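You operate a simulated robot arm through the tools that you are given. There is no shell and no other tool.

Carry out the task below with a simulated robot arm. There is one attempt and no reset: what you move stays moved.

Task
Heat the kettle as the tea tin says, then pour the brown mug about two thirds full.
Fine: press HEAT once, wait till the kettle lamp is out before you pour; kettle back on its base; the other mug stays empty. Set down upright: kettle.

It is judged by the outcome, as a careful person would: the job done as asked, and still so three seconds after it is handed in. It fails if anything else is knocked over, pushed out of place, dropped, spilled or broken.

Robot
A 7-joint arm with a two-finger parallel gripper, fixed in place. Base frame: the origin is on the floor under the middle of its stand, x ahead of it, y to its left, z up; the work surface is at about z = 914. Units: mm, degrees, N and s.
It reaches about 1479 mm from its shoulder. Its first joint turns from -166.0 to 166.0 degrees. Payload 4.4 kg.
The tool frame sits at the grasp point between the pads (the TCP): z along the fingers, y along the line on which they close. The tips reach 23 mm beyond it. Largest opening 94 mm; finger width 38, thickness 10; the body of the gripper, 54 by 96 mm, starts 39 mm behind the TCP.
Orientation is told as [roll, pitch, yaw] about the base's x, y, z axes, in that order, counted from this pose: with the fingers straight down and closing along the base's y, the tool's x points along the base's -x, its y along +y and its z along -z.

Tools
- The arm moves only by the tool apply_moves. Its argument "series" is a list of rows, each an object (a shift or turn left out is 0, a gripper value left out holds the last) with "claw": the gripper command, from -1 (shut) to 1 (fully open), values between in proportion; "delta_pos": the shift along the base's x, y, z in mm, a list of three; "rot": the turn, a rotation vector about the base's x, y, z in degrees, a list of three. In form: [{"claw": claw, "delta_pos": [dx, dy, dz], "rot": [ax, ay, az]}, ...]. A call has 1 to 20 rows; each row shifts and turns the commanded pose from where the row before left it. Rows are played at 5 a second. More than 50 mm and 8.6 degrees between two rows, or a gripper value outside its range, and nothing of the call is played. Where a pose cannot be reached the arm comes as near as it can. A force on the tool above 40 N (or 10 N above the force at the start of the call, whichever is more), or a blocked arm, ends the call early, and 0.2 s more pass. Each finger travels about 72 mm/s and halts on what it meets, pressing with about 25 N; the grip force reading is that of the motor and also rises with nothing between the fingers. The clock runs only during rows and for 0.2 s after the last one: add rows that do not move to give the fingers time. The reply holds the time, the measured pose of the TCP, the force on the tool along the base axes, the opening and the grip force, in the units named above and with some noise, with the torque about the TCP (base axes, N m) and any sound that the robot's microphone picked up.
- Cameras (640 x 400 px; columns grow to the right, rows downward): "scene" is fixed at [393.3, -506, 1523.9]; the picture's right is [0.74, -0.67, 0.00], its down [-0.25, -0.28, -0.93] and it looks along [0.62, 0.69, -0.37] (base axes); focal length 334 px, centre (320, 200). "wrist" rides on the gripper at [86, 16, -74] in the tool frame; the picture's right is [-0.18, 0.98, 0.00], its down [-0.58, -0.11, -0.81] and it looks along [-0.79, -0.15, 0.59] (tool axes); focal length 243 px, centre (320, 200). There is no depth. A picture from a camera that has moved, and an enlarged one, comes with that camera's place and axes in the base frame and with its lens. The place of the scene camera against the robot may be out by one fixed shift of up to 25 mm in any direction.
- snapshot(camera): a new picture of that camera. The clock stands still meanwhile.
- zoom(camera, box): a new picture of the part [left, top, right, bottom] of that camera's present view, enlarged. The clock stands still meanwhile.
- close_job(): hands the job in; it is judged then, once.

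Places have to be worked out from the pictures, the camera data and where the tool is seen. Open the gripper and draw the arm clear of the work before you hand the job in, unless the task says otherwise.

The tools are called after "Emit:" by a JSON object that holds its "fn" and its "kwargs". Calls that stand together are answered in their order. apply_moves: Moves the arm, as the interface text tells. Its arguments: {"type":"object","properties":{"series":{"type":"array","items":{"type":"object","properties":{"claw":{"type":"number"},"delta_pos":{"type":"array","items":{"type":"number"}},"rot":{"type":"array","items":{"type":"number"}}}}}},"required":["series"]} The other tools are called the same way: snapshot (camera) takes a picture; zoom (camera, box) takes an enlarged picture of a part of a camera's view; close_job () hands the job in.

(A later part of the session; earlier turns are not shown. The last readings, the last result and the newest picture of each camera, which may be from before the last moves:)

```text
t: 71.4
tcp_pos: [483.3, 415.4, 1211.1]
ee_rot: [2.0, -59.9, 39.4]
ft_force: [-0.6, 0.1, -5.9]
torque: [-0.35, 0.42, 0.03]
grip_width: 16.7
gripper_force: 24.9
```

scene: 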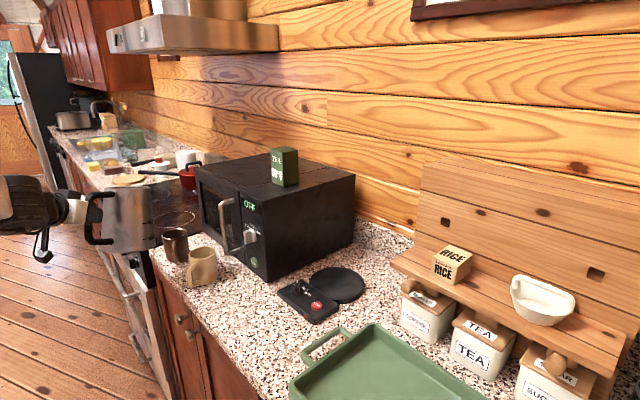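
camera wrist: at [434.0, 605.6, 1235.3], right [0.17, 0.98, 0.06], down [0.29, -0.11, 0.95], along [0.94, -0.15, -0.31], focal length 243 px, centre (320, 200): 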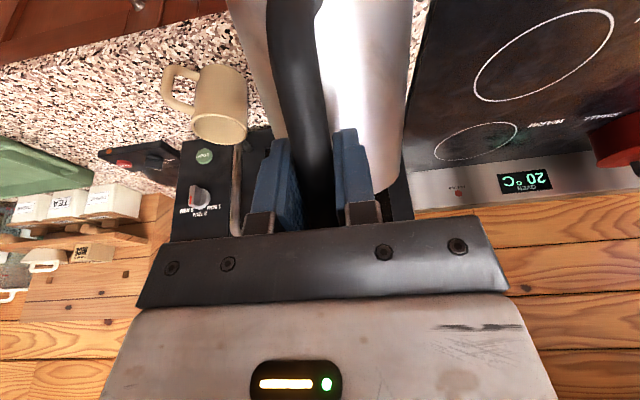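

Upright again. I'm turning the heading towards 0 while moving to y≈560, watching for reach warnings.

Emit:
{"fn": "apply_moves", "kwargs": {"series": [{"claw": -1, "delta_pos": [-2, 15, 0], "rot": [0, 0, -4]}, {"claw": -1, "delta_pos": [-2, 22, 0], "rot": [0, 0, -6]}, {"claw": -1, "delta_pos": [-2, 22, 0], "rot": [0, 0, -6]}, {"claw": -1, "delta_pos": [-2, 22, 0], "rot": [0, 0, -6]}, {"claw": -1, "delta_pos": [-2, 22, 0], "rot": [0, 0, -6]}, {"claw": -1, "delta_pos": [-2, 22, 0], "rot": [0, 0, -6]}, {"claw": -1, "delta_pos": [-2, 20, 0], "rot": [0, 0, -5.4]}, {"claw": -1}]}}

Emit:
{"fn": "snapshot", "kwargs": {"camera": "scene"}}

```text
t: 73.2
tcp_pos: [465.1, 559.4, 1212.6]
ee_rot: [2.0, -59.9, -0.2]
ft_force: [-0.2, 0.4, -5.7]
torque: [-0.06, 0.55, 0.03]
grip_width: 16.7
gripper_force: 25.1
```

```text
taken
```

scene: 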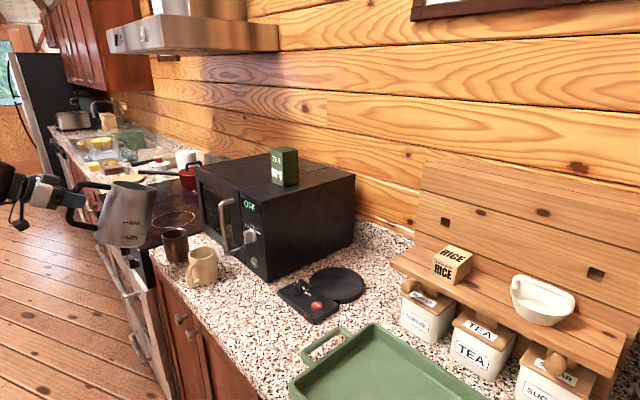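

The kettle looks tilted in the hand although the tool pitch is back at −60°. I'm enlarging to check whether it slipped.

Emit:
{"fn": "zoom", "kwargs": {"camera": "scene", "box": [50, 160, 170, 260]}}

Emit:
{"fn": "snapshot", "kwargs": {"camera": "wrist"}}

```text
4.00 times, centred on (110, 210) of scene
camera zoom: at [393.3, -506.0, 1523.9], right [0.74, -0.67, 0.0], down [-0.25, -0.28, -0.93], along [0.62, 0.69, -0.37], focal length 1337 px, centre (1160, 160)
```

zoom: 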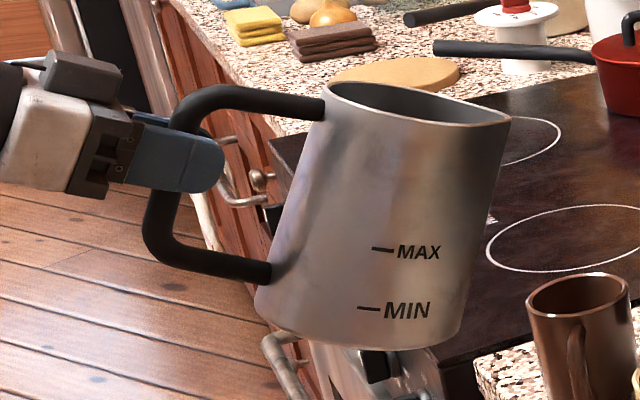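

```text
taken
camera wrist: at [357.7, 571.8, 1174.9], right [0.07, 0.98, 0.18], down [-0.4, -0.14, 0.9], along [0.91, -0.13, 0.39], focal length 243 px, centre (320, 200)
```

wrist: 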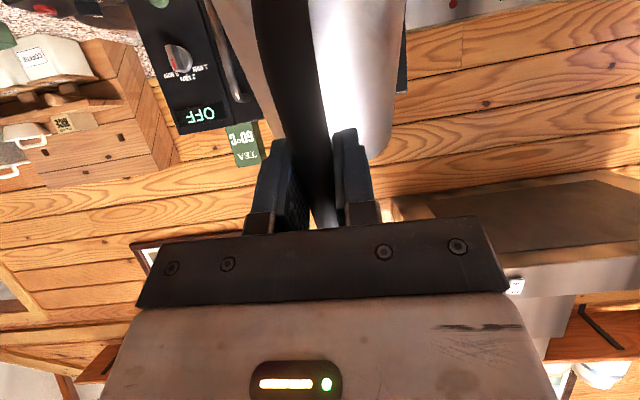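

The kettle did slip in the grip: about 17° extra forward lean, while nothing spilled (real tilt now about 22°). I'll account for that and move slowly. Next I turn the heading to −45°, with the kettle on the stove side of the mug and its bottom above rim height.

Emit:
{"fn": "apply_moves", "kwargs": {"series": [{"claw": -1, "delta_pos": [5, 10, 0], "rot": [0, 0, -2.5]}, {"claw": -1, "delta_pos": [10, 17, 0], "rot": [0, 0, -4.25]}, {"claw": -1, "delta_pos": [10, 18, 0], "rot": [0, 0, -4.25]}, {"claw": -1, "delta_pos": [10, 18, 0], "rot": [0, 0, -4.25]}, {"claw": -1, "delta_pos": [10, 18, 0], "rot": [0, 0, -4.25]}, {"claw": -1, "delta_pos": [10, 18, 0], "rot": [0, 0, -4.25]}, {"claw": -1, "delta_pos": [10, 18, 0], "rot": [0, 0, -4.25]}, {"claw": -1, "delta_pos": [10, 18, 0], "rot": [0, 0, -4.25]}, {"claw": -1, "delta_pos": [10, 18, 0], "rot": [0, 0, -4.25]}, {"claw": -1, "delta_pos": [10, 17, 0], "rot": [0, 0, -4.25]}, {"claw": -1, "delta_pos": [8, 9, 0], "rot": [0, 0, -4.25]}, {"claw": -1}]}}

Emit:
{"fn": "snapshot", "kwargs": {"camera": "scene"}}

Emit:
{"fn": "zoom", "kwargs": {"camera": "scene", "box": [80, 140, 230, 280]}}

```text
t: 75.8
tcp_pos: [571.8, 738.5, 1213.1]
ee_rot: [2.0, -59.9, -45.1]
ft_force: [-0.1, 0.1, -6.0]
torque: [0.37, 0.38, 0.01]
grip_width: 16.3
gripper_force: 25.0
```

```text
taken
```

scene: 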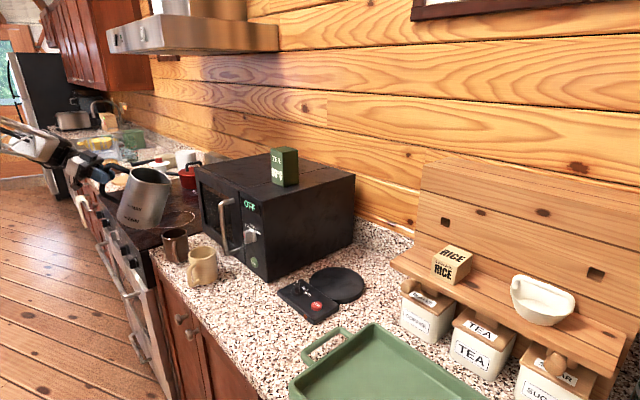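

```text
2.86 times, centred on (155, 210) of scene
camera zoom: at [393.3, -506.0, 1523.9], right [0.74, -0.67, 0.0], down [-0.25, -0.28, -0.93], along [0.62, 0.69, -0.37], focal length 955 px, centre (791, 171)
```

zoom: 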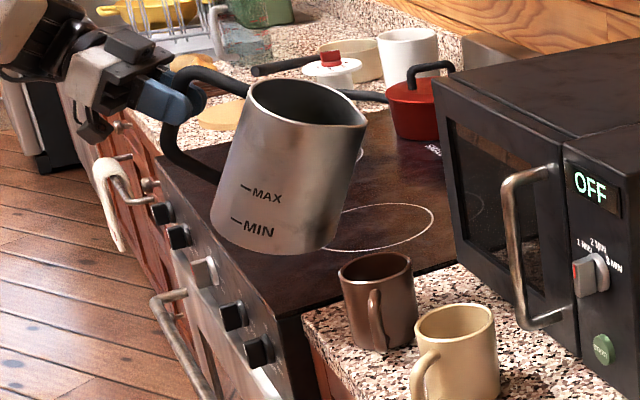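

This gives a clean side view: the lip is about 17 mm beyond the mug's centre and 185 mm above its rim. I'm tilting 25° in this heading, compensating to keep the lip over the mug, to see whether the wrist is now free.

Emit:
{"fn": "apply_moves", "kwargs": {"series": [{"claw": -1, "rot": [1.2, 1.2, 0]}, {"claw": -1, "delta_pos": [1, -1, -1], "rot": [2.2, 2.2, 0]}, {"claw": -1, "delta_pos": [1, -1, -1], "rot": [2.4, 2.4, 0]}, {"claw": -1, "delta_pos": [1, -1, -1], "rot": [2.4, 2.4, 0]}, {"claw": -1, "delta_pos": [1, -1, -1], "rot": [2.4, 2.4, 0]}, {"claw": -1, "delta_pos": [1, -1, -1], "rot": [2.4, 2.4, 0]}, {"claw": -1, "delta_pos": [1, -1, -1], "rot": [2.4, 2.4, 0]}, {"claw": -1, "delta_pos": [1, -1, -1], "rot": [2.3, 2.3, 0]}, {"claw": -1}]}}

Emit:
{"fn": "zoom", "kwargs": {"camera": "scene", "box": [80, 140, 230, 280]}}

```text
t: 77.8
tcp_pos: [578.7, 731.7, 1205.1]
ee_rot: [1.9, -34.8, -45.1]
ft_force: [0.2, 0.5, -6.6]
torque: [0.12, 0.2, 0.01]
grip_width: 16.7
gripper_force: 25.1
```

```text
2.86 times, centred on (155, 210) of scene
camera zoom: at [393.3, -506.0, 1523.9], right [0.74, -0.67, 0.0], down [-0.25, -0.28, -0.93], along [0.62, 0.69, -0.37], focal length 955 px, centre (791, 171)
```

zoom: 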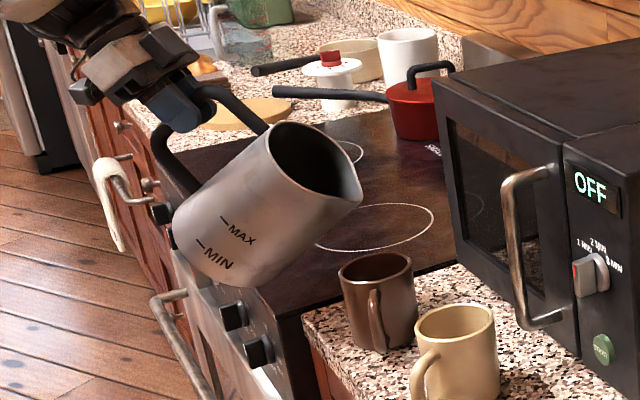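

The wrist is free in this heading, and the lip is centred over the mug about 100 mm above its rim. I'm tilting another 15° and lowering the lip to about 60 mm above the rim.

Emit:
{"fn": "apply_moves", "kwargs": {"series": [{"claw": -1, "delta_pos": [3, -3, 0], "rot": [1.4, 1.4, 0]}, {"claw": -1, "delta_pos": [4, -4, 1], "rot": [1.9, 1.9, 0]}, {"claw": -1, "delta_pos": [4, -4, 1], "rot": [1.9, 1.9, 0]}, {"claw": -1, "delta_pos": [4, -4, 1], "rot": [1.9, 1.9, 0]}, {"claw": -1, "delta_pos": [4, -4, 1], "rot": [1.9, 1.9, 0]}, {"claw": -1, "delta_pos": [3.5, -3.5, 0], "rot": [1.8, 1.8, 0]}, {"claw": -1}]}}

Emit:
{"fn": "zoom", "kwargs": {"camera": "scene", "box": [90, 160, 230, 290]}}

```text
t: 79.4
tcp_pos: [599.7, 708.4, 1209.7]
ee_rot: [1.9, -19.6, -45.1]
ft_force: [-0.2, -0.3, -6.7]
torque: [-0.01, 0.11, -0.01]
grip_width: 16.5
gripper_force: 25.2
```

```text
3.08 times, centred on (160, 225) of scene
camera zoom: at [393.3, -506.0, 1523.9], right [0.74, -0.67, 0.0], down [-0.25, -0.28, -0.93], along [0.62, 0.69, -0.37], focal length 1028 px, centre (812, 123)
```

zoom: 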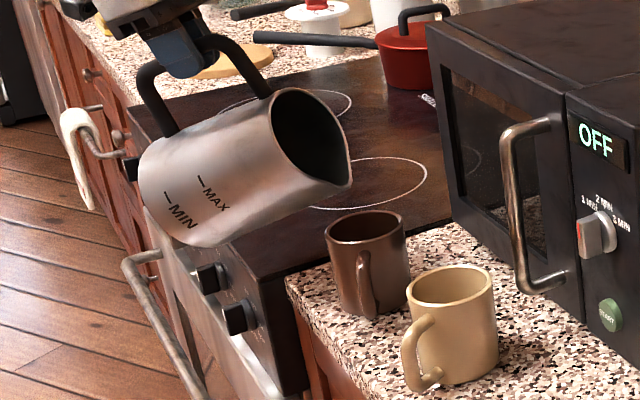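

The lip is 11 mm before the mug's centre and 56 mm above the rim, with no flow yet (weight unchanged). I'm going on in small 2° steps with the lip held in place.

Emit:
{"fn": "apply_moves", "kwargs": {"series": [{"claw": -1, "delta_pos": [4.2, -4.2, 4], "rot": [1.41, 1.41, 0]}, {"claw": -1, "delta_pos": [4.2, -4.2, 4], "rot": [1.41, 1.41, 0]}, {"claw": -1}, {"claw": -1}]}}

Emit:
{"fn": "zoom", "kwargs": {"camera": "scene", "box": [90, 160, 230, 290]}}

```text
t: 80.4
tcp_pos: [608.2, 701.9, 1218.5]
ee_rot: [1.9, -15.7, -45.0]
ft_force: [0.1, -0.2, -6.6]
torque: [0.0, 0.05, 0.0]
grip_width: 16.4
gripper_force: 25.3
```

```text
3.08 times, centred on (160, 225) of scene
camera zoom: at [393.3, -506.0, 1523.9], right [0.74, -0.67, 0.0], down [-0.25, -0.28, -0.93], along [0.62, 0.69, -0.37], focal length 1028 px, centre (812, 123)
```

zoom: 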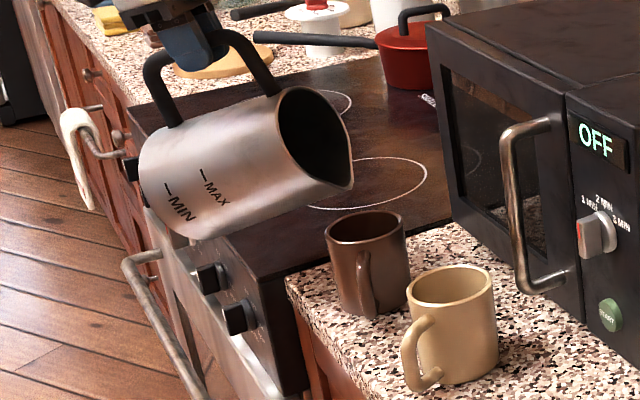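

No flow yet at about 66°. Continuing by 4° more.

Emit:
{"fn": "apply_moves", "kwargs": {"series": [{"claw": -1, "delta_pos": [4.2, -4.2, 3.5], "rot": [1.41, 1.41, 0]}, {"claw": -1, "delta_pos": [4.2, -4.2, 3.5], "rot": [1.41, 1.41, 0]}, {"claw": -1}, {"claw": -1}]}}

Emit:
{"fn": "zoom", "kwargs": {"camera": "scene", "box": [100, 170, 230, 280]}}

```text
t: 81.4
tcp_pos: [614.9, 699.5, 1227.8]
ee_rot: [2.5, -15.3, -45.1]
ft_force: [0.0, -0.6, -7.0]
torque: [-0.04, 0.04, 0.0]
grip_width: 16.6
gripper_force: 25.2
out of reach, approached as far as the arm can: row 1, 2
```

```text
3.64 times, centred on (165, 225) of scene
camera zoom: at [393.3, -506.0, 1523.9], right [0.74, -0.67, 0.0], down [-0.25, -0.28, -0.93], along [0.62, 0.69, -0.37], focal length 1215 px, centre (884, 109)
```

zoom: 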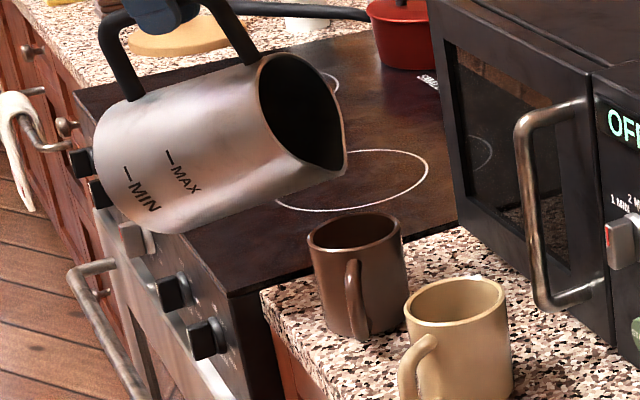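

The wrist stops again at about 67°: the hand is on the wrong side of its wrist singularity, which happened while I swung over with the kettle upright. I'll go back the way I came, tilt safely to about 45° in front of the robot (no water flowed even at 66°), and come over already tilted. First I'm untilting here.

Emit:
{"fn": "apply_moves", "kwargs": {"series": [{"claw": -1, "delta_pos": [-2, 2, 0], "rot": [-1.4, -1.4, 0]}, {"claw": -1, "delta_pos": [-4, 4, -1], "rot": [-2.8, -2.8, 0]}, {"claw": -1, "delta_pos": [-5, 5, -1], "rot": [-3.1, -3.1, 0]}, {"claw": -1, "delta_pos": [-5, 5, -1], "rot": [-3.1, -3.1, 0]}, {"claw": -1, "delta_pos": [-5, 5, -1], "rot": [-3.1, -3.1, 0]}, {"claw": -1, "delta_pos": [-5, 5, -2], "rot": [-3.1, -3.1, 0]}, {"claw": -1, "delta_pos": [-5, 4, -2], "rot": [-3.1, -3.1, 0]}, {"claw": -1, "delta_pos": [-4, 4, -2], "rot": [-3.1, -3.1, 0]}, {"claw": -1, "delta_pos": [-4, 3, -2], "rot": [-3.1, -3.1, 0]}, {"claw": -1, "delta_pos": [-3, 3, -2], "rot": [-3.1, -3.1, 0]}, {"claw": -1, "delta_pos": [-1, 0, -1], "rot": [-2.6, -2.6, 0]}, {"claw": -1}]}}

Emit:
{"fn": "zoom", "kwargs": {"camera": "scene", "box": [80, 140, 230, 280]}}

```text
t: 84.0
tcp_pos: [573.8, 739.1, 1215.7]
ee_rot: [2.6, -60.1, -45.1]
ft_force: [0.2, 0.3, -6.1]
torque: [0.35, 0.38, 0.02]
grip_width: 16.6
gripper_force: 25.1
```

```text
2.86 times, centred on (155, 210) of scene
camera zoom: at [393.3, -506.0, 1523.9], right [0.74, -0.67, 0.0], down [-0.25, -0.28, -0.93], along [0.62, 0.69, -0.37], focal length 955 px, centre (791, 171)
```

zoom: 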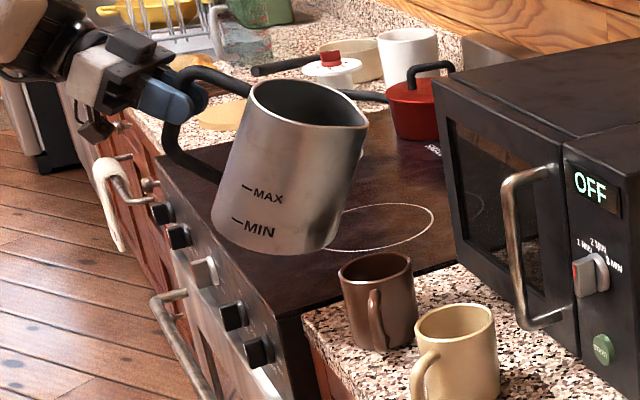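

Same posture as before, no further slip. I'm going back the way I came: heading to 0, then carrying to the front of the robot.

Emit:
{"fn": "apply_moves", "kwargs": {"series": [{"claw": -1, "delta_pos": [-6, -8, 0], "rot": [0, 0, 2.5]}, {"claw": -1, "delta_pos": [-11, -18, 0], "rot": [0, 0, 4.5]}, {"claw": -1, "delta_pos": [-11, -18, 0], "rot": [0, 0, 4.5]}, {"claw": -1, "delta_pos": [-11, -18, 0], "rot": [0, 0, 4.5]}, {"claw": -1, "delta_pos": [-11, -18, 0], "rot": [0, 0, 4.5]}, {"claw": -1, "delta_pos": [-11, -18, 0], "rot": [0, 0, 4.5]}, {"claw": -1, "delta_pos": [-11, -18, 0], "rot": [0, 0, 4.5]}, {"claw": -1, "delta_pos": [-11, -18, 0], "rot": [0, 0, 4.5]}, {"claw": -1, "delta_pos": [-11, -18, 0], "rot": [0, 0, 4.5]}, {"claw": -1, "delta_pos": [-11, -18, 0], "rot": [0, 0, 4.5]}, {"claw": -1, "delta_pos": [-3, -10, 0], "rot": [0, 0, 2]}, {"claw": -1}]}}

Emit:
{"fn": "apply_moves", "kwargs": {"series": [{"claw": -1, "delta_pos": [2, -15, 0]}, {"claw": -1, "delta_pos": [3, -28, 0]}, {"claw": -1, "delta_pos": [3, -32, 0]}, {"claw": -1, "delta_pos": [3, -32, 0]}, {"claw": -1, "delta_pos": [3, -32, 0]}, {"claw": -1, "delta_pos": [3, -32, 0]}, {"claw": -1, "delta_pos": [3, -32, 0]}, {"claw": -1, "delta_pos": [3, -32, 0]}, {"claw": -1, "delta_pos": [3, -32, 0]}, {"claw": -1, "delta_pos": [3, -32, 0]}, {"claw": -1, "delta_pos": [3, -32, 0]}, {"claw": -1, "delta_pos": [3, -32, 0]}, {"claw": -1, "delta_pos": [3, -32, 0]}, {"claw": -1, "delta_pos": [3, -32, 0]}, {"claw": -1, "delta_pos": [3, -32, 0]}, {"claw": -1, "delta_pos": [3, -32, 0]}, {"claw": -1, "delta_pos": [3, -32, 0]}, {"claw": -1, "delta_pos": [0, -22, 0]}, {"claw": -1, "delta_pos": [0, -10, 0]}, {"claw": -1}]}}

Emit:
{"fn": "snapshot", "kwargs": {"camera": "scene"}}

```text
t: 86.6
tcp_pos: [463.2, 556.1, 1215.7]
ee_rot: [2.8, -60.1, -0.4]
ft_force: [0.3, -0.4, -5.6]
torque: [-0.02, 0.53, 0.01]
grip_width: 16.7
gripper_force: 25.0
```

```text
t: 90.8
tcp_pos: [517.2, 22.9, 1212.6]
ee_rot: [2.9, -60.6, -0.4]
ft_force: [-0.3, 0.7, -6.0]
torque: [0.0, 0.54, -0.01]
grip_width: 16.8
gripper_force: 25.0
out of reach, approached as far as the arm can: row 18, 19
```

```text
taken
```

scene: 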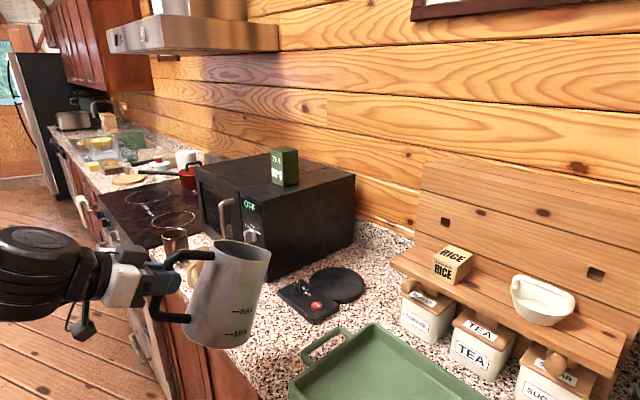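

I'm near a limit at the front too. Testing a small forward tilt here (10°, safe) to see which way the wrist has room.

Emit:
{"fn": "apply_moves", "kwargs": {"series": [{"claw": -1, "delta_pos": [0, 0, 0], "rot": [0, 2, 0]}, {"claw": -1, "delta_pos": [0, 0, 0], "rot": [0, 3, 0]}, {"claw": -1, "delta_pos": [0, 0, 0], "rot": [0, 3, 0]}, {"claw": -1}]}}

Emit:
{"fn": "snapshot", "kwargs": {"camera": "wrist"}}

```text
t: 91.8
tcp_pos: [518.8, 26.0, 1216.0]
ee_rot: [3.8, -60.4, -0.4]
ft_force: [0.0, 0.0, -6.6]
torque: [0.0, 0.52, -0.02]
grip_width: 16.8
gripper_force: 25.4
out of reach, approached as far as the arm can: row 2, 3
```

```text
taken
camera wrist: at [411.4, 35.9, 1178.3], right [0.04, 0.98, 0.19], down [-0.41, -0.16, 0.9], along [0.91, -0.12, 0.39], focal length 243 px, centre (320, 200)
```

wrist: 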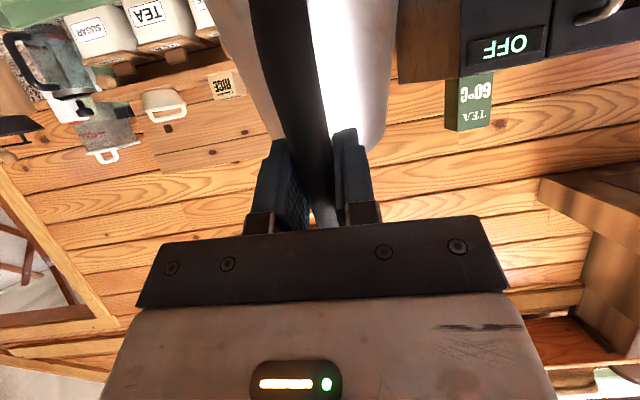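

Blocked as suspected. I'm returning to the earlier good posture (heading +52°, further forward), which moves the wrist away from that limit, checking as I go.

Emit:
{"fn": "apply_moves", "kwargs": {"series": [{"claw": -1, "delta_pos": [10, 0, -2], "rot": [0, 0, 3]}, {"claw": -1, "delta_pos": [18, -2, -3], "rot": [0, 0, 5]}, {"claw": -1, "delta_pos": [20, -3, -3], "rot": [0, 0, 6]}, {"claw": -1, "delta_pos": [20, -4, -3], "rot": [0, 0, 6]}, {"claw": -1}]}}

```text
t: 93.0
tcp_pos: [587.4, 16.0, 1202.7]
ee_rot: [3.2, -57.6, 19.7]
ft_force: [0.3, 0.3, -6.2]
torque: [-0.18, 0.45, 0.04]
grip_width: 16.6
gripper_force: 25.1
```

No warnings now. Continuing to heading 52° at about (684, −3).

Emit:
{"fn": "apply_moves", "kwargs": {"series": [{"claw": -1, "delta_pos": [18, -3, 0], "rot": [0, 0, 6]}, {"claw": -1, "delta_pos": [20, -4, 0], "rot": [0, 0, 6]}, {"claw": -1, "delta_pos": [20, -4, 0], "rot": [0, 0, 6]}, {"claw": -1, "delta_pos": [20, -4, 0], "rot": [0, 0, 6]}, {"claw": -1, "delta_pos": [14, -3, 0], "rot": [0, 0, 5]}, {"claw": -1, "delta_pos": [5, -1, 0], "rot": [0, 0, 3.3]}, {"claw": -1}]}}

Emit:
{"fn": "snapshot", "kwargs": {"camera": "scene"}}

```text
t: 94.6
tcp_pos: [683.3, 0.2, 1205.3]
ee_rot: [3.3, -57.6, 51.9]
ft_force: [-0.7, 1.0, -6.7]
torque: [-0.39, 0.32, 0.02]
grip_width: 16.6
gripper_force: 24.9
```

```text
taken
```

scene: 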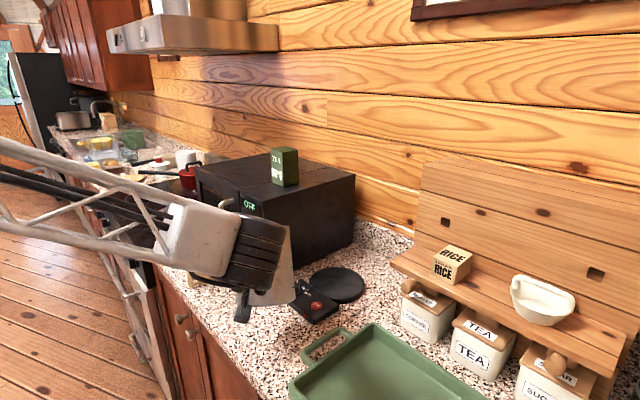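

Back in the earlier posture. I'm testing the forward tilt here by 25° (real tilt about 48°, below any flow).

Emit:
{"fn": "apply_moves", "kwargs": {"series": [{"claw": -1, "rot": [-1.6, 1.23, 0]}, {"claw": -1, "rot": [-2.8, 2.15, 0]}, {"claw": -1, "rot": [-3.15, 2.46, 0]}, {"claw": -1, "rot": [-3.15, 2.46, 0]}, {"claw": -1}]}}

```text
t: 95.8
tcp_pos: [683.9, -1.1, 1205.2]
ee_rot: [3.1, -44.1, 51.9]
ft_force: [0.2, 0.1, -6.2]
torque: [-0.28, 0.21, 0.0]
grip_width: 16.8
gripper_force: 25.0
```

The tilt works here. Going on to about −28° pitch (real tilt about 54°).

Emit:
{"fn": "apply_moves", "kwargs": {"series": [{"claw": -1, "rot": [-3.15, 2.46, 0]}, {"claw": -1, "rot": [-3.15, 2.46, 0]}, {"claw": -1, "rot": [-3.15, 2.46, 0]}, {"claw": -1, "rot": [-3.15, 2.46, 0]}, {"claw": -1}]}}

Emit:
{"fn": "snapshot", "kwargs": {"camera": "scene"}}

```text
t: 97.0
tcp_pos: [684.4, -3.0, 1205.8]
ee_rot: [3.1, -28.0, 52.1]
ft_force: [0.4, -0.3, -5.9]
torque: [-0.11, 0.05, -0.01]
grip_width: 16.9
gripper_force: 24.8
```

```text
taken
```

scene: 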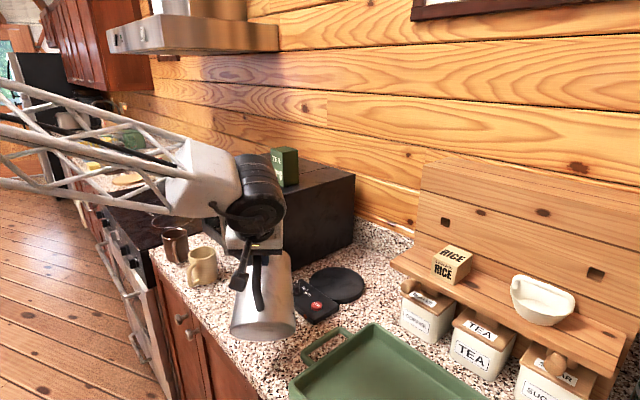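

Real tilt is about 54° and nothing has flowed. I'm now drawing back and turning the heading to +20° while staying tilted, on the good side of the wrist.

Emit:
{"fn": "apply_moves", "kwargs": {"series": [{"claw": -1, "delta_pos": [-10, 0, 0], "rot": [0, 0, -2]}, {"claw": -1, "delta_pos": [-18, 0, 0], "rot": [0, 0, -4]}, {"claw": -1, "delta_pos": [-20, 0, 0], "rot": [0, 0, -4]}, {"claw": -1, "delta_pos": [-20, 0, 0], "rot": [0, 0, -4]}, {"claw": -1, "delta_pos": [-20, 0, 0], "rot": [0, 0, -4]}, {"claw": -1, "delta_pos": [-20, 0, 0], "rot": [0, 0, -4]}, {"claw": -1, "delta_pos": [-20, 0, 0], "rot": [0, 0, -4]}, {"claw": -1, "delta_pos": [-20, 0, 0], "rot": [0, 0, -4]}, {"claw": -1, "delta_pos": [-16, 0, 0], "rot": [0, 0, -2]}, {"claw": -1}]}}

Emit:
{"fn": "snapshot", "kwargs": {"camera": "scene"}}

```text
t: 99.2
tcp_pos: [518.4, -4.9, 1204.2]
ee_rot: [3.1, -28.1, 20.0]
ft_force: [-0.8, -0.4, -5.5]
torque: [-0.02, 0.1, -0.03]
grip_width: 16.4
gripper_force: 25.1
```

```text
taken
```

scene: 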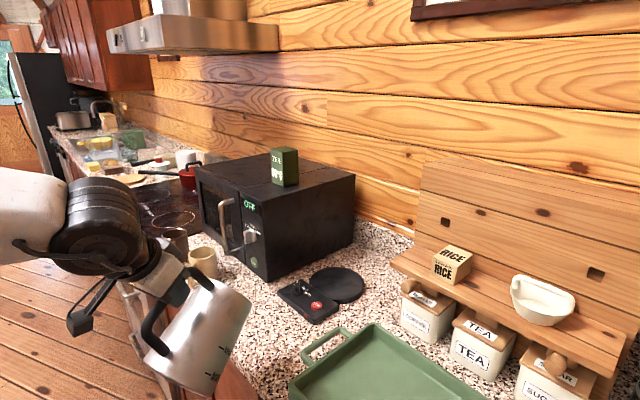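

Good. I'm carrying it sideways to the brown mug, still tilted and in front of the counter edge, with x unchanged.

Emit:
{"fn": "apply_moves", "kwargs": {"series": [{"claw": -1, "delta_pos": [0, 15, 0]}, {"claw": -1, "delta_pos": [0, 28, 0]}, {"claw": -1, "delta_pos": [0, 32, 0]}, {"claw": -1, "delta_pos": [0, 32, 0]}, {"claw": -1, "delta_pos": [0, 32, 0]}, {"claw": -1, "delta_pos": [0, 32, 0]}, {"claw": -1, "delta_pos": [0, 32, 0]}, {"claw": -1, "delta_pos": [0, 32, 0]}, {"claw": -1, "delta_pos": [0, 32, 0]}, {"claw": -1, "delta_pos": [0, 32, 0]}, {"claw": -1, "delta_pos": [0, 32, 0]}, {"claw": -1, "delta_pos": [0, 32, 0]}, {"claw": -1, "delta_pos": [0, 32, 0]}, {"claw": -1, "delta_pos": [0, 32, 0]}, {"claw": -1, "delta_pos": [0, 32, 0]}, {"claw": -1, "delta_pos": [0, 32, 0]}, {"claw": -1, "delta_pos": [0, 30, 0]}, {"claw": -1, "delta_pos": [0, 18, 0]}, {"claw": -1}]}}

Emit:
{"fn": "zoom", "kwargs": {"camera": "scene", "box": [60, 150, 240, 300]}}

```text
t: 103.2
tcp_pos: [517.5, 534.2, 1205.7]
ee_rot: [3.0, -28.1, 20.0]
ft_force: [0.3, -0.9, -6.1]
torque: [-0.05, 0.14, 0.02]
grip_width: 16.5
gripper_force: 25.3
```

```text
2.67 times, centred on (150, 225) of scene
camera zoom: at [393.3, -506.0, 1523.9], right [0.74, -0.67, 0.0], down [-0.25, -0.28, -0.93], along [0.62, 0.69, -0.37], focal length 891 px, centre (773, 133)
```

zoom: 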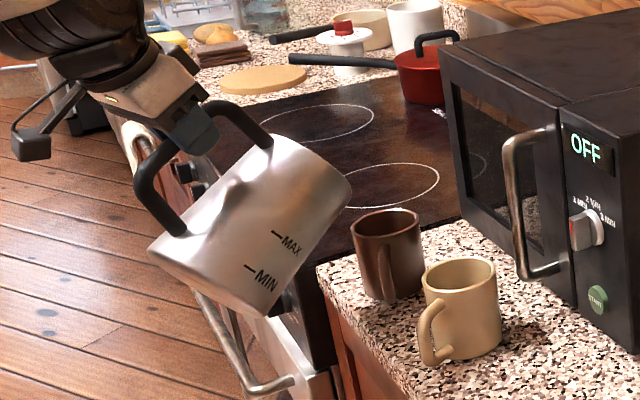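

Arrived with the same posture and lip height. I'm removing the small roll, then moving in over the mug while tilting to −20° pitch (real tilt about 62°).

Emit:
{"fn": "apply_moves", "kwargs": {"series": [{"claw": -1, "rot": [-2.5, -0.9, -1.4]}, {"claw": -1, "delta_pos": [8, 1, 1], "rot": [-0.55, 1.5, 0]}, {"claw": -1, "delta_pos": [11, 1, 1], "rot": [-0.55, 1.5, 0]}, {"claw": -1, "delta_pos": [11, 1, 1], "rot": [-0.55, 1.5, 0]}, {"claw": -1, "delta_pos": [11, 1, 1], "rot": [-0.55, 1.5, 0]}, {"claw": -1, "delta_pos": [9, 1, 0], "rot": [-0.55, 1.5, 0]}, {"claw": -1}]}}

Emit:
{"fn": "zoom", "kwargs": {"camera": "scene", "box": [80, 160, 230, 290]}}

```text
t: 104.8
tcp_pos: [569.5, 543.4, 1209.6]
ee_rot: [0.1, -20.1, 19.9]
ft_force: [-0.5, 0.5, -6.0]
torque: [0.06, 0.01, -0.03]
grip_width: 16.5
gripper_force: 25.5
```

```text
3.08 times, centred on (155, 225) of scene
camera zoom: at [393.3, -506.0, 1523.9], right [0.74, -0.67, 0.0], down [-0.25, -0.28, -0.93], along [0.62, 0.69, -0.37], focal length 1028 px, centre (828, 123)
```

zoom: 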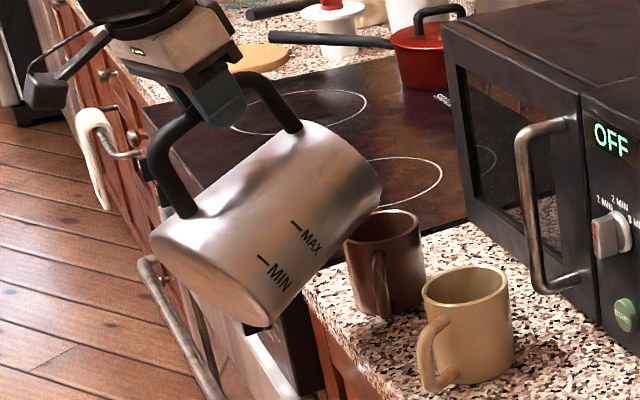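

The wrist now goes past its earlier limit. From this heading the kettle hides the lip and the mug, so I'm swinging the heading to −10° about the lip to get a view of the pour.

Emit:
{"fn": "apply_moves", "kwargs": {"series": [{"claw": -1, "delta_pos": [-3.9, 12.3, 0], "rot": [0, 0, -5]}, {"claw": -1, "delta_pos": [-2.8, 12.6, 0], "rot": [0, 0, -5]}, {"claw": -1, "delta_pos": [-1.7, 12.8, 0], "rot": [0, 0, -5]}, {"claw": -1, "delta_pos": [-0.6, 12.9, 0], "rot": [0, 0, -5]}, {"claw": -1, "delta_pos": [0.6, 12.9, 0], "rot": [0, 0, -5]}, {"claw": -1, "delta_pos": [1.7, 12.8, 0], "rot": [0, 0, -5]}, {"claw": -1}]}}

Emit:
{"fn": "zoom", "kwargs": {"camera": "scene", "box": [80, 160, 230, 290]}}

```text
t: 106.4
tcp_pos: [564.5, 618.9, 1209.8]
ee_rot: [0.0, -20.1, -10.0]
ft_force: [0.5, 0.1, -5.3]
torque: [0.05, 0.02, -0.02]
grip_width: 16.7
gripper_force: 24.9
```

```text
3.08 times, centred on (155, 225) of scene
camera zoom: at [393.3, -506.0, 1523.9], right [0.74, -0.67, 0.0], down [-0.25, -0.28, -0.93], along [0.62, 0.69, -0.37], focal length 1028 px, centre (828, 123)
```

zoom: 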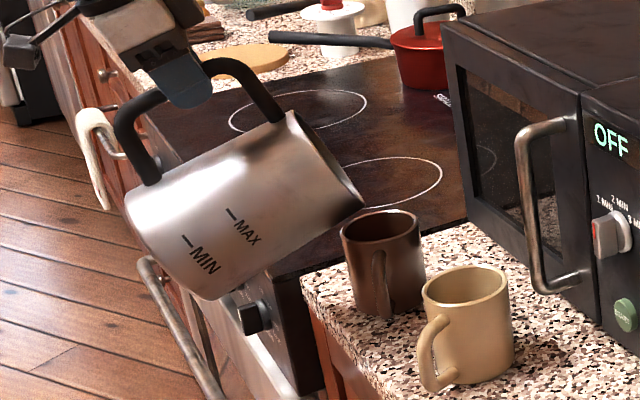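

Good view: the lip is 14 mm before the mug's centre and 40 mm above its rim. I'm tilting on 4° with the lip held in place.

Emit:
{"fn": "apply_moves", "kwargs": {"series": [{"claw": -1, "delta_pos": [6.5, -1.1, 5], "rot": [0.35, 1.97, 0]}, {"claw": -1, "delta_pos": [6.5, -1.1, 5], "rot": [0.35, 1.97, 0]}, {"claw": -1}, {"claw": -1}]}}

Emit:
{"fn": "zoom", "kwargs": {"camera": "scene", "box": [80, 160, 230, 290]}}

```text
t: 107.4
tcp_pos: [577.4, 616.1, 1218.9]
ee_rot: [0.1, -16.1, -10.0]
ft_force: [0.7, 0.4, -6.5]
torque: [0.03, -0.05, -0.03]
grip_width: 16.5
gripper_force: 24.6
```

```text
3.08 times, centred on (155, 225) of scene
camera zoom: at [393.3, -506.0, 1523.9], right [0.74, -0.67, 0.0], down [-0.25, -0.28, -0.93], along [0.62, 0.69, -0.37], focal length 1028 px, centre (828, 123)
```

zoom: 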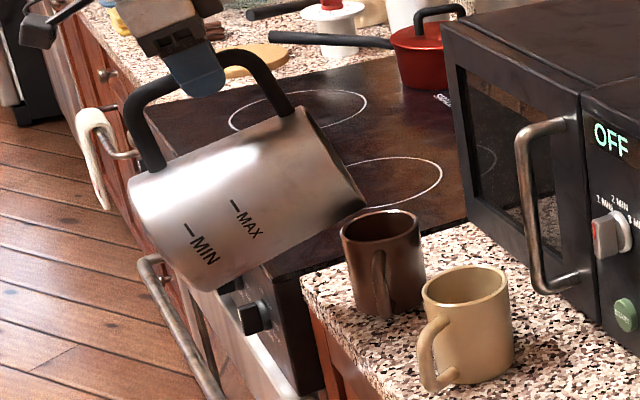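

Past the old limit, no flow yet at about 66°. Continuing 4° more, raising slightly.

Emit:
{"fn": "apply_moves", "kwargs": {"series": [{"claw": -1, "delta_pos": [6.2, -1.1, 6], "rot": [0.35, 1.97, 0]}, {"claw": -1, "delta_pos": [6.2, -1.1, 6], "rot": [0.35, 1.97, 0]}, {"claw": -1}, {"claw": -1}]}}

Emit:
{"fn": "zoom", "kwargs": {"camera": "scene", "box": [100, 170, 220, 280]}}

```text
t: 108.4
tcp_pos: [587.3, 613.2, 1232.2]
ee_rot: [0.2, -12.1, -10.0]
ft_force: [-0.8, -0.6, -5.7]
torque: [0.04, -0.09, 0.02]
grip_width: 16.5
gripper_force: 25.0
```

```text
3.64 times, centred on (160, 225) of scene
camera zoom: at [393.3, -506.0, 1523.9], right [0.74, -0.67, 0.0], down [-0.25, -0.28, -0.93], along [0.62, 0.69, -0.37], focal length 1215 px, centre (902, 109)
```

zoom: 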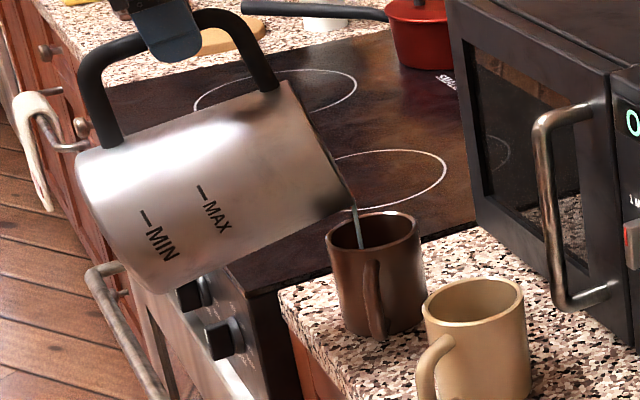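

Water is flowing in a thin stream, landing inside the mug. I'm holding here and watching the level.

Emit:
{"fn": "apply_moves", "kwargs": {"series": [{"claw": -1}, {"claw": -1}, {"claw": -1}]}}

Emit:
{"fn": "zoom", "kwargs": {"camera": "scene", "box": [150, 210, 210, 260]}}

```text
t: 109.2
tcp_pos: [587.3, 613.1, 1232.2]
ee_rot: [0.1, -12.2, -10.0]
ft_force: [0.0, -0.8, -6.1]
torque: [0.05, -0.08, 0.0]
grip_width: 16.5
gripper_force: 25.4
```

```text
8.00 times, centred on (180, 235) of scene
camera zoom: at [393.3, -506.0, 1523.9], right [0.74, -0.67, 0.0], down [-0.25, -0.28, -0.93], along [0.62, 0.69, -0.37], focal length 2673 px, centre (1440, -80)
```

zoom: 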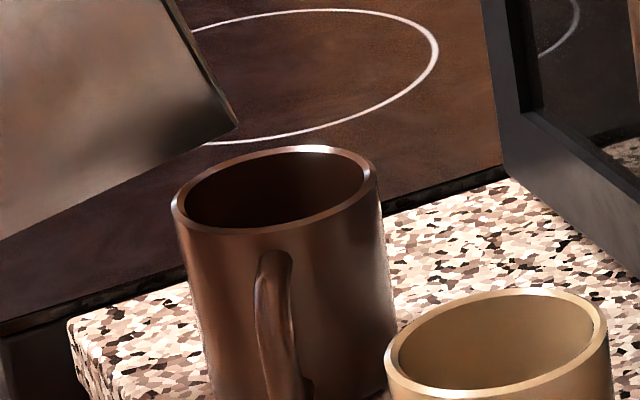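

The stream stopped once the surface levelled with the lip, so the flow follows the tilt. I'm adding 2° more, easing the lip 4 mm towards the mug's centre.

Emit:
{"fn": "apply_moves", "kwargs": {"series": [{"claw": -1, "delta_pos": [4.9, -0.85, 2.1], "rot": [0.174, 0.985, 0]}, {"claw": -1, "delta_pos": [4.9, -0.85, 2.1], "rot": [0.174, 0.985, 0]}, {"claw": -1}, {"claw": -1}, {"claw": -1}]}}

Emit:
{"fn": "zoom", "kwargs": {"camera": "scene", "box": [140, 200, 215, 260]}}

```text
t: 110.4
tcp_pos: [596.9, 613.0, 1235.9]
ee_rot: [0.1, -10.2, -10.0]
ft_force: [-0.1, -0.1, -6.5]
torque: [0.03, -0.14, -0.02]
grip_width: 16.8
gripper_force: 25.0
```

```text
6.67 times, centred on (178, 230) of scene
camera zoom: at [393.3, -506.0, 1523.9], right [0.74, -0.67, 0.0], down [-0.25, -0.28, -0.93], along [0.62, 0.69, -0.37], focal length 2228 px, centre (1270, 0)
```

zoom: 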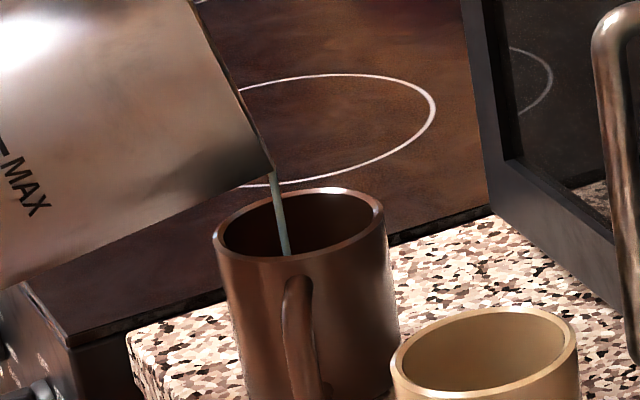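

A steady thin stream near the mug's centre. Holding about a second more and looking again.

Emit:
{"fn": "apply_moves", "kwargs": {"series": [{"claw": -1}, {"claw": -1}, {"claw": -1}, {"claw": -1}]}}

Emit:
{"fn": "zoom", "kwargs": {"camera": "scene", "box": [140, 200, 215, 260]}}

```text
t: 111.4
tcp_pos: [597.8, 611.9, 1235.5]
ee_rot: [0.1, -10.2, -10.0]
ft_force: [-0.6, -0.2, -5.7]
torque: [-0.01, -0.1, 0.01]
grip_width: 16.6
gripper_force: 25.0
```

```text
6.67 times, centred on (178, 230) of scene
camera zoom: at [393.3, -506.0, 1523.9], right [0.74, -0.67, 0.0], down [-0.25, -0.28, -0.93], along [0.62, 0.69, -0.37], focal length 2228 px, centre (1270, 0)
```

zoom: 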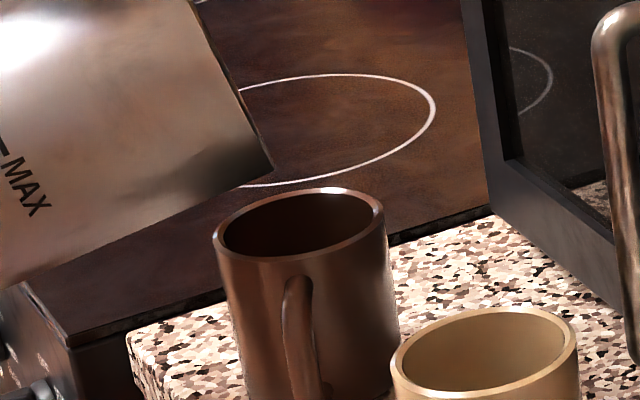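

Stopped again and the level isn't visible yet (it should come into sight at about 59 % full). I'm going another 2.5° with longer holds.

Emit:
{"fn": "apply_moves", "kwargs": {"series": [{"claw": -1, "delta_pos": [3.7, -0.65, 2.5], "rot": [0.217, 1.23, 0]}, {"claw": -1, "delta_pos": [3.7, -0.65, 2.5], "rot": [0.217, 1.23, 0]}, {"claw": -1}, {"claw": -1}, {"claw": -1}, {"claw": -1}, {"claw": -1}, {"claw": -1}]}}

Emit:
{"fn": "zoom", "kwargs": {"camera": "scene", "box": [140, 200, 215, 260]}}

```text
t: 113.2
tcp_pos: [605.0, 612.2, 1240.6]
ee_rot: [0.1, -7.7, -10.1]
ft_force: [0.7, -0.2, -6.7]
torque: [0.01, -0.09, -0.03]
grip_width: 16.7
gripper_force: 25.1
```

```text
6.67 times, centred on (178, 230) of scene
camera zoom: at [393.3, -506.0, 1523.9], right [0.74, -0.67, 0.0], down [-0.25, -0.28, -0.93], along [0.62, 0.69, -0.37], focal length 2228 px, centre (1270, 0)
```

zoom: 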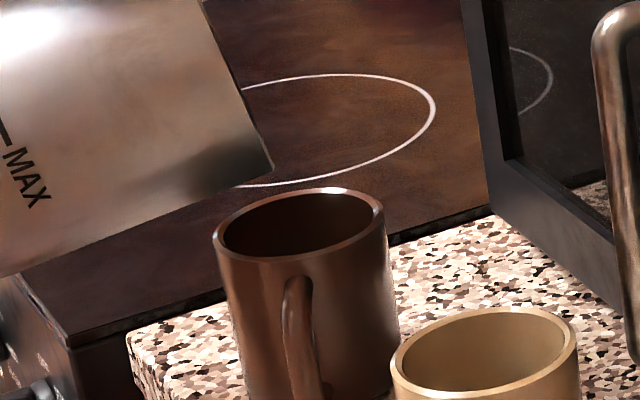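

The flow stopped again after that portion. Adding 3° more.

Emit:
{"fn": "apply_moves", "kwargs": {"series": [{"claw": -1, "delta_pos": [4.4, -0.8, 2.8], "rot": [0.26, 1.48, 0]}, {"claw": -1, "delta_pos": [4.4, -0.8, 2.8], "rot": [0.26, 1.48, 0]}, {"claw": -1}, {"claw": -1}, {"claw": -1}, {"claw": -1}, {"claw": -1}, {"claw": -1}]}}

Emit:
{"fn": "zoom", "kwargs": {"camera": "scene", "box": [140, 200, 215, 260]}}

```text
t: 115.0
tcp_pos: [613.7, 609.1, 1245.5]
ee_rot: [0.1, -4.6, -9.9]
ft_force: [0.0, 0.3, -7.0]
torque: [0.01, -0.2, 0.0]
grip_width: 16.5
gripper_force: 25.5
```

```text
6.67 times, centred on (178, 230) of scene
camera zoom: at [393.3, -506.0, 1523.9], right [0.74, -0.67, 0.0], down [-0.25, -0.28, -0.93], along [0.62, 0.69, -0.37], focal length 2228 px, centre (1270, 0)
```

zoom: 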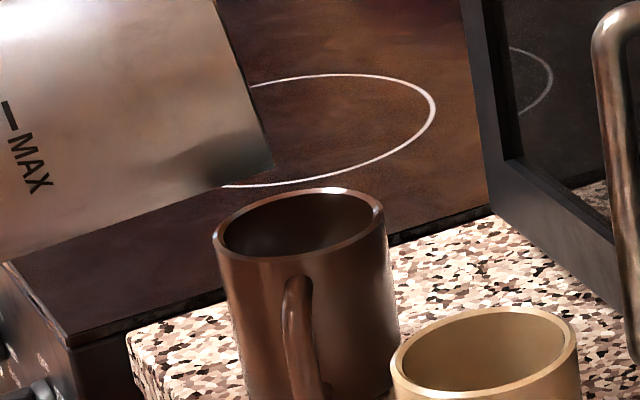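

The mug's interior looks slightly different; I'm enlarging it for a water sliver.

Emit:
{"fn": "zoom", "kwargs": {"camera": "scene", "box": [160, 222, 196, 246]}}

```text
16.00 times, centred on (178, 234) of scene
camera zoom: at [393.3, -506.0, 1523.9], right [0.74, -0.67, 0.0], down [-0.25, -0.28, -0.93], along [0.62, 0.69, -0.37], focal length 5346 px, centre (2592, -344)
```

zoom: 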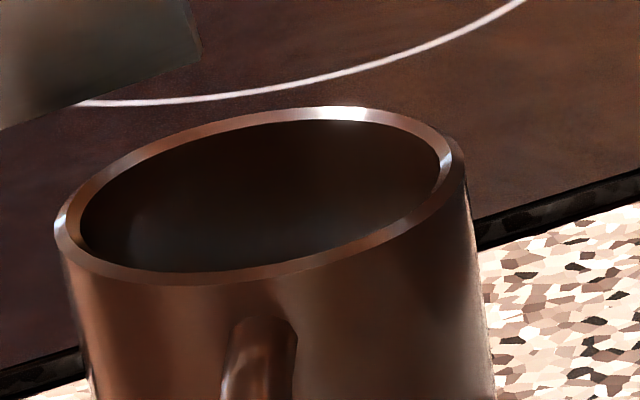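

There's a greyish area low inside that may be the water surface. I'm enlarging further and also taking the wrist view.

Emit:
{"fn": "zoom", "kwargs": {"camera": "scene", "box": [162, 228, 190, 242]}}

Emit:
{"fn": "snapshot", "kwargs": {"camera": "wrist"}}

```text
16.00 times, centred on (176, 235) of scene
camera zoom: at [393.3, -506.0, 1523.9], right [0.74, -0.67, 0.0], down [-0.25, -0.28, -0.93], along [0.62, 0.69, -0.37], focal length 5346 px, centre (2624, -360)
```

zoom: 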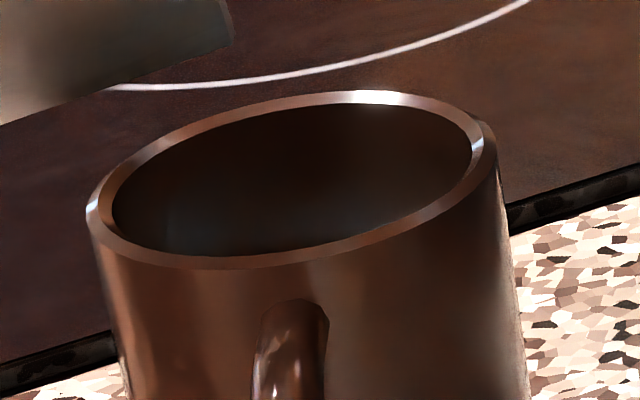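

```text
taken
camera wrist: at [527.2, 638.9, 1313.0], right [0.35, 0.94, 0.02], down [0.49, -0.2, 0.85], along [0.8, -0.29, -0.53], focal length 243 px, centre (320, 200)
```

wrist: 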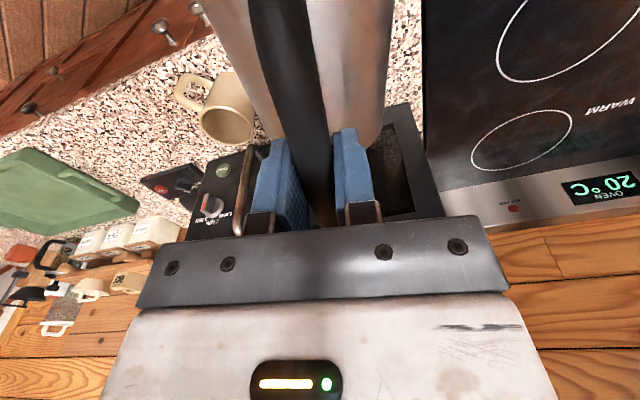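

Not conclusive. I'm untilting 10° over the mug so nothing can drip, then shifting about 180 mm to +y; from there the wrist camera can look into the brown mug as it now does into the beige one.

Emit:
{"fn": "apply_moves", "kwargs": {"series": [{"claw": -1, "delta_pos": [-7.2, 1.3, -4], "rot": [-0.434, -2.46, 0]}, {"claw": -1, "delta_pos": [-7.2, 1.3, -4], "rot": [-0.434, -2.46, 0]}, {"claw": -1, "delta_pos": [-7.2, 1.3, -4], "rot": [-0.434, -2.46, 0]}, {"claw": -1, "delta_pos": [-7.2, 1.3, -3], "rot": [-0.434, -2.46, 0]}, {"claw": -1}, {"claw": -1, "delta_pos": [0, 0, 15]}, {"claw": -1, "delta_pos": [0, 0, 20]}, {"claw": -1, "delta_pos": [0, 15, 5]}, {"claw": -1, "delta_pos": [0, 28, 0]}, {"claw": -1, "delta_pos": [0, 30, 0]}, {"claw": -1, "delta_pos": [0, 30, 0]}, {"claw": -1, "delta_pos": [0, 30, 0]}, {"claw": -1, "delta_pos": [0, 25, 0]}, {"claw": -1, "delta_pos": [0, 12, 0]}, {"claw": -1}]}}

Emit:
{"fn": "snapshot", "kwargs": {"camera": "wrist"}}

Emit:
{"fn": "zoom", "kwargs": {"camera": "scene", "box": [80, 140, 230, 280]}}

```text
t: 118.2
tcp_pos: [585.6, 785.0, 1269.7]
ee_rot: [0.1, -14.6, -9.9]
ft_force: [0.4, -0.1, -6.3]
torque: [0.01, -0.06, -0.01]
grip_width: 16.7
gripper_force: 24.6
```

```text
taken
camera wrist: at [488.1, 817.2, 1319.7], right [0.34, 0.94, 0.05], down [0.34, -0.17, 0.93], along [0.88, -0.3, -0.37], focal length 243 px, centre (320, 200)
```

wrist: 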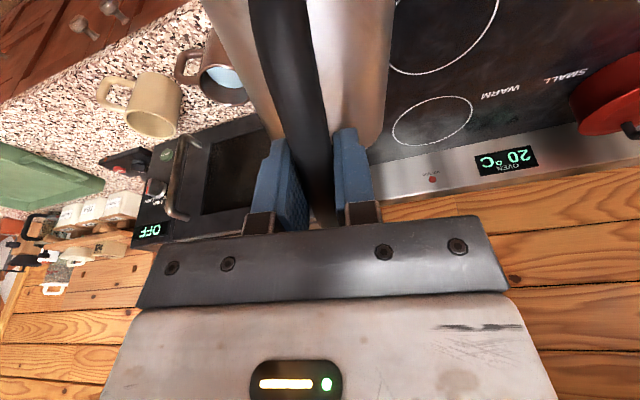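

```text
2.86 times, centred on (155, 210) of scene
camera zoom: at [393.3, -506.0, 1523.9], right [0.74, -0.67, 0.0], down [-0.25, -0.28, -0.93], along [0.62, 0.69, -0.37], focal length 955 px, centre (791, 171)
```

zoom: 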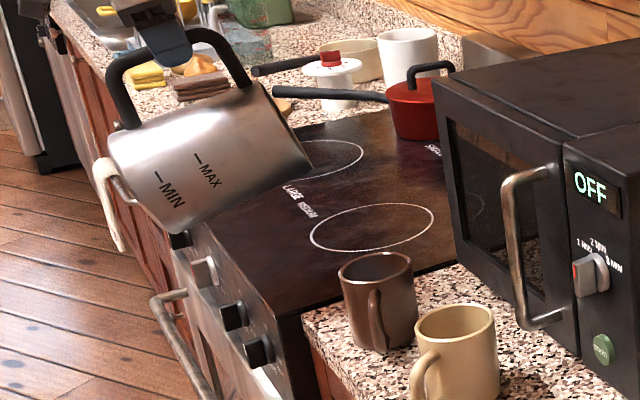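

The water in the brown mug is now visible (pale blue). I'm enlarging the wrist view to judge the level.

Emit:
{"fn": "zoom", "kwargs": {"camera": "wrist", "box": [165, 25, 255, 115]}}

```text
4.44 times, centred on (210, 70) of wrist
camera zoom: at [488.1, 817.2, 1319.7], right [0.34, 0.94, 0.05], down [0.34, -0.17, 0.93], along [0.88, -0.3, -0.37], focal length 1078 px, centre (809, 778)
```

zoom: 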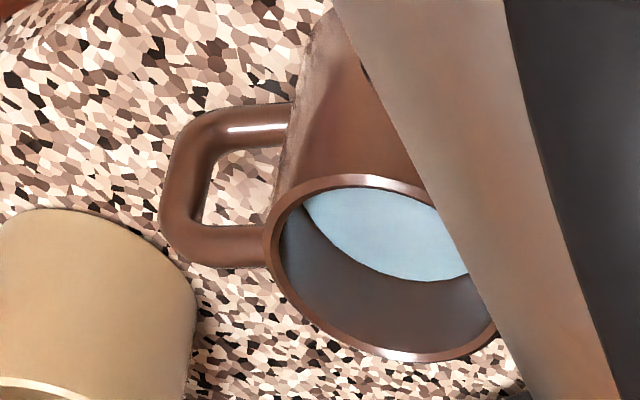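

Level measured: the surface is about 35 mm below the rim, roughly 58 % full, so about 30 ml more is needed. I'm going back over the mug by the same path and tilting to slightly beyond the last angle.

Emit:
{"fn": "apply_moves", "kwargs": {"series": [{"claw": -1, "delta_pos": [0, -12, 0]}, {"claw": -1, "delta_pos": [0, -25, 0]}, {"claw": -1, "delta_pos": [0, -30, 0]}, {"claw": -1, "delta_pos": [0, -30, 0]}, {"claw": -1, "delta_pos": [0, -30, 0]}, {"claw": -1, "delta_pos": [0, -28, 0]}, {"claw": -1, "delta_pos": [0, -15, -5]}, {"claw": -1, "delta_pos": [0, 0, -20]}, {"claw": -1, "delta_pos": [0, 0, -15]}, {"claw": -1}]}}

Emit:
{"fn": "zoom", "kwargs": {"camera": "scene", "box": [100, 170, 220, 280]}}

```text
t: 120.4
tcp_pos: [585.2, 617.1, 1230.0]
ee_rot: [0.0, -14.6, -10.0]
ft_force: [-0.2, -0.7, -5.8]
torque: [0.02, -0.09, -0.02]
grip_width: 16.5
gripper_force: 25.3
```

```text
3.64 times, centred on (160, 225) of scene
camera zoom: at [393.3, -506.0, 1523.9], right [0.74, -0.67, 0.0], down [-0.25, -0.28, -0.93], along [0.62, 0.69, -0.37], focal length 1215 px, centre (902, 109)
```

zoom: 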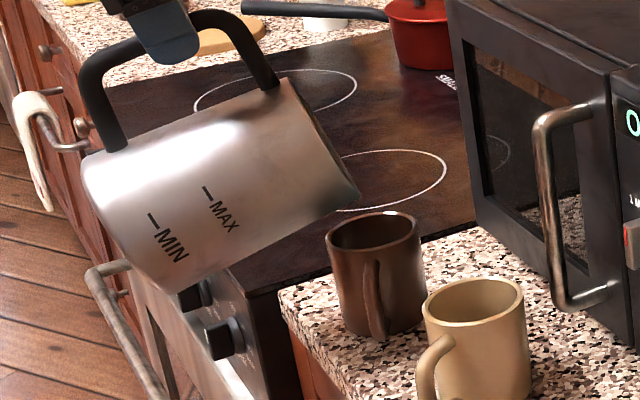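

Back over the mug. I'm tilting to the last pour angle and 1.7° beyond, then holding.

Emit:
{"fn": "apply_moves", "kwargs": {"series": [{"claw": -1, "delta_pos": [7.2, -1.3, 3], "rot": [0.434, 2.46, 0]}, {"claw": -1, "delta_pos": [7.2, -1.3, 4], "rot": [0.434, 2.46, 0]}, {"claw": -1, "delta_pos": [7.2, -1.3, 4], "rot": [0.434, 2.46, 0]}, {"claw": -1, "delta_pos": [7.2, -1.3, 4], "rot": [0.434, 2.46, 0]}, {"claw": -1, "delta_pos": [2.6, -0.5, 1.6], "rot": [0.148, 0.837, 0]}, {"claw": -1, "delta_pos": [2.6, -0.5, 1.6], "rot": [0.148, 0.837, 0]}, {"claw": -1}]}}

Emit:
{"fn": "zoom", "kwargs": {"camera": "scene", "box": [140, 200, 215, 260]}}

```text
t: 122.0
tcp_pos: [619.8, 608.9, 1249.4]
ee_rot: [0.1, -2.9, -9.9]
ft_force: [-0.2, -0.1, -6.0]
torque: [-0.01, -0.22, -0.01]
grip_width: 16.8
gripper_force: 25.0
```

```text
6.67 times, centred on (178, 230) of scene
camera zoom: at [393.3, -506.0, 1523.9], right [0.74, -0.67, 0.0], down [-0.25, -0.28, -0.93], along [0.62, 0.69, -0.37], focal length 2228 px, centre (1270, 0)
```

zoom: 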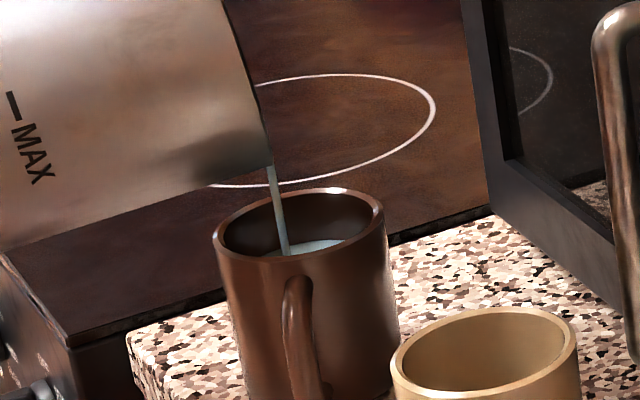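

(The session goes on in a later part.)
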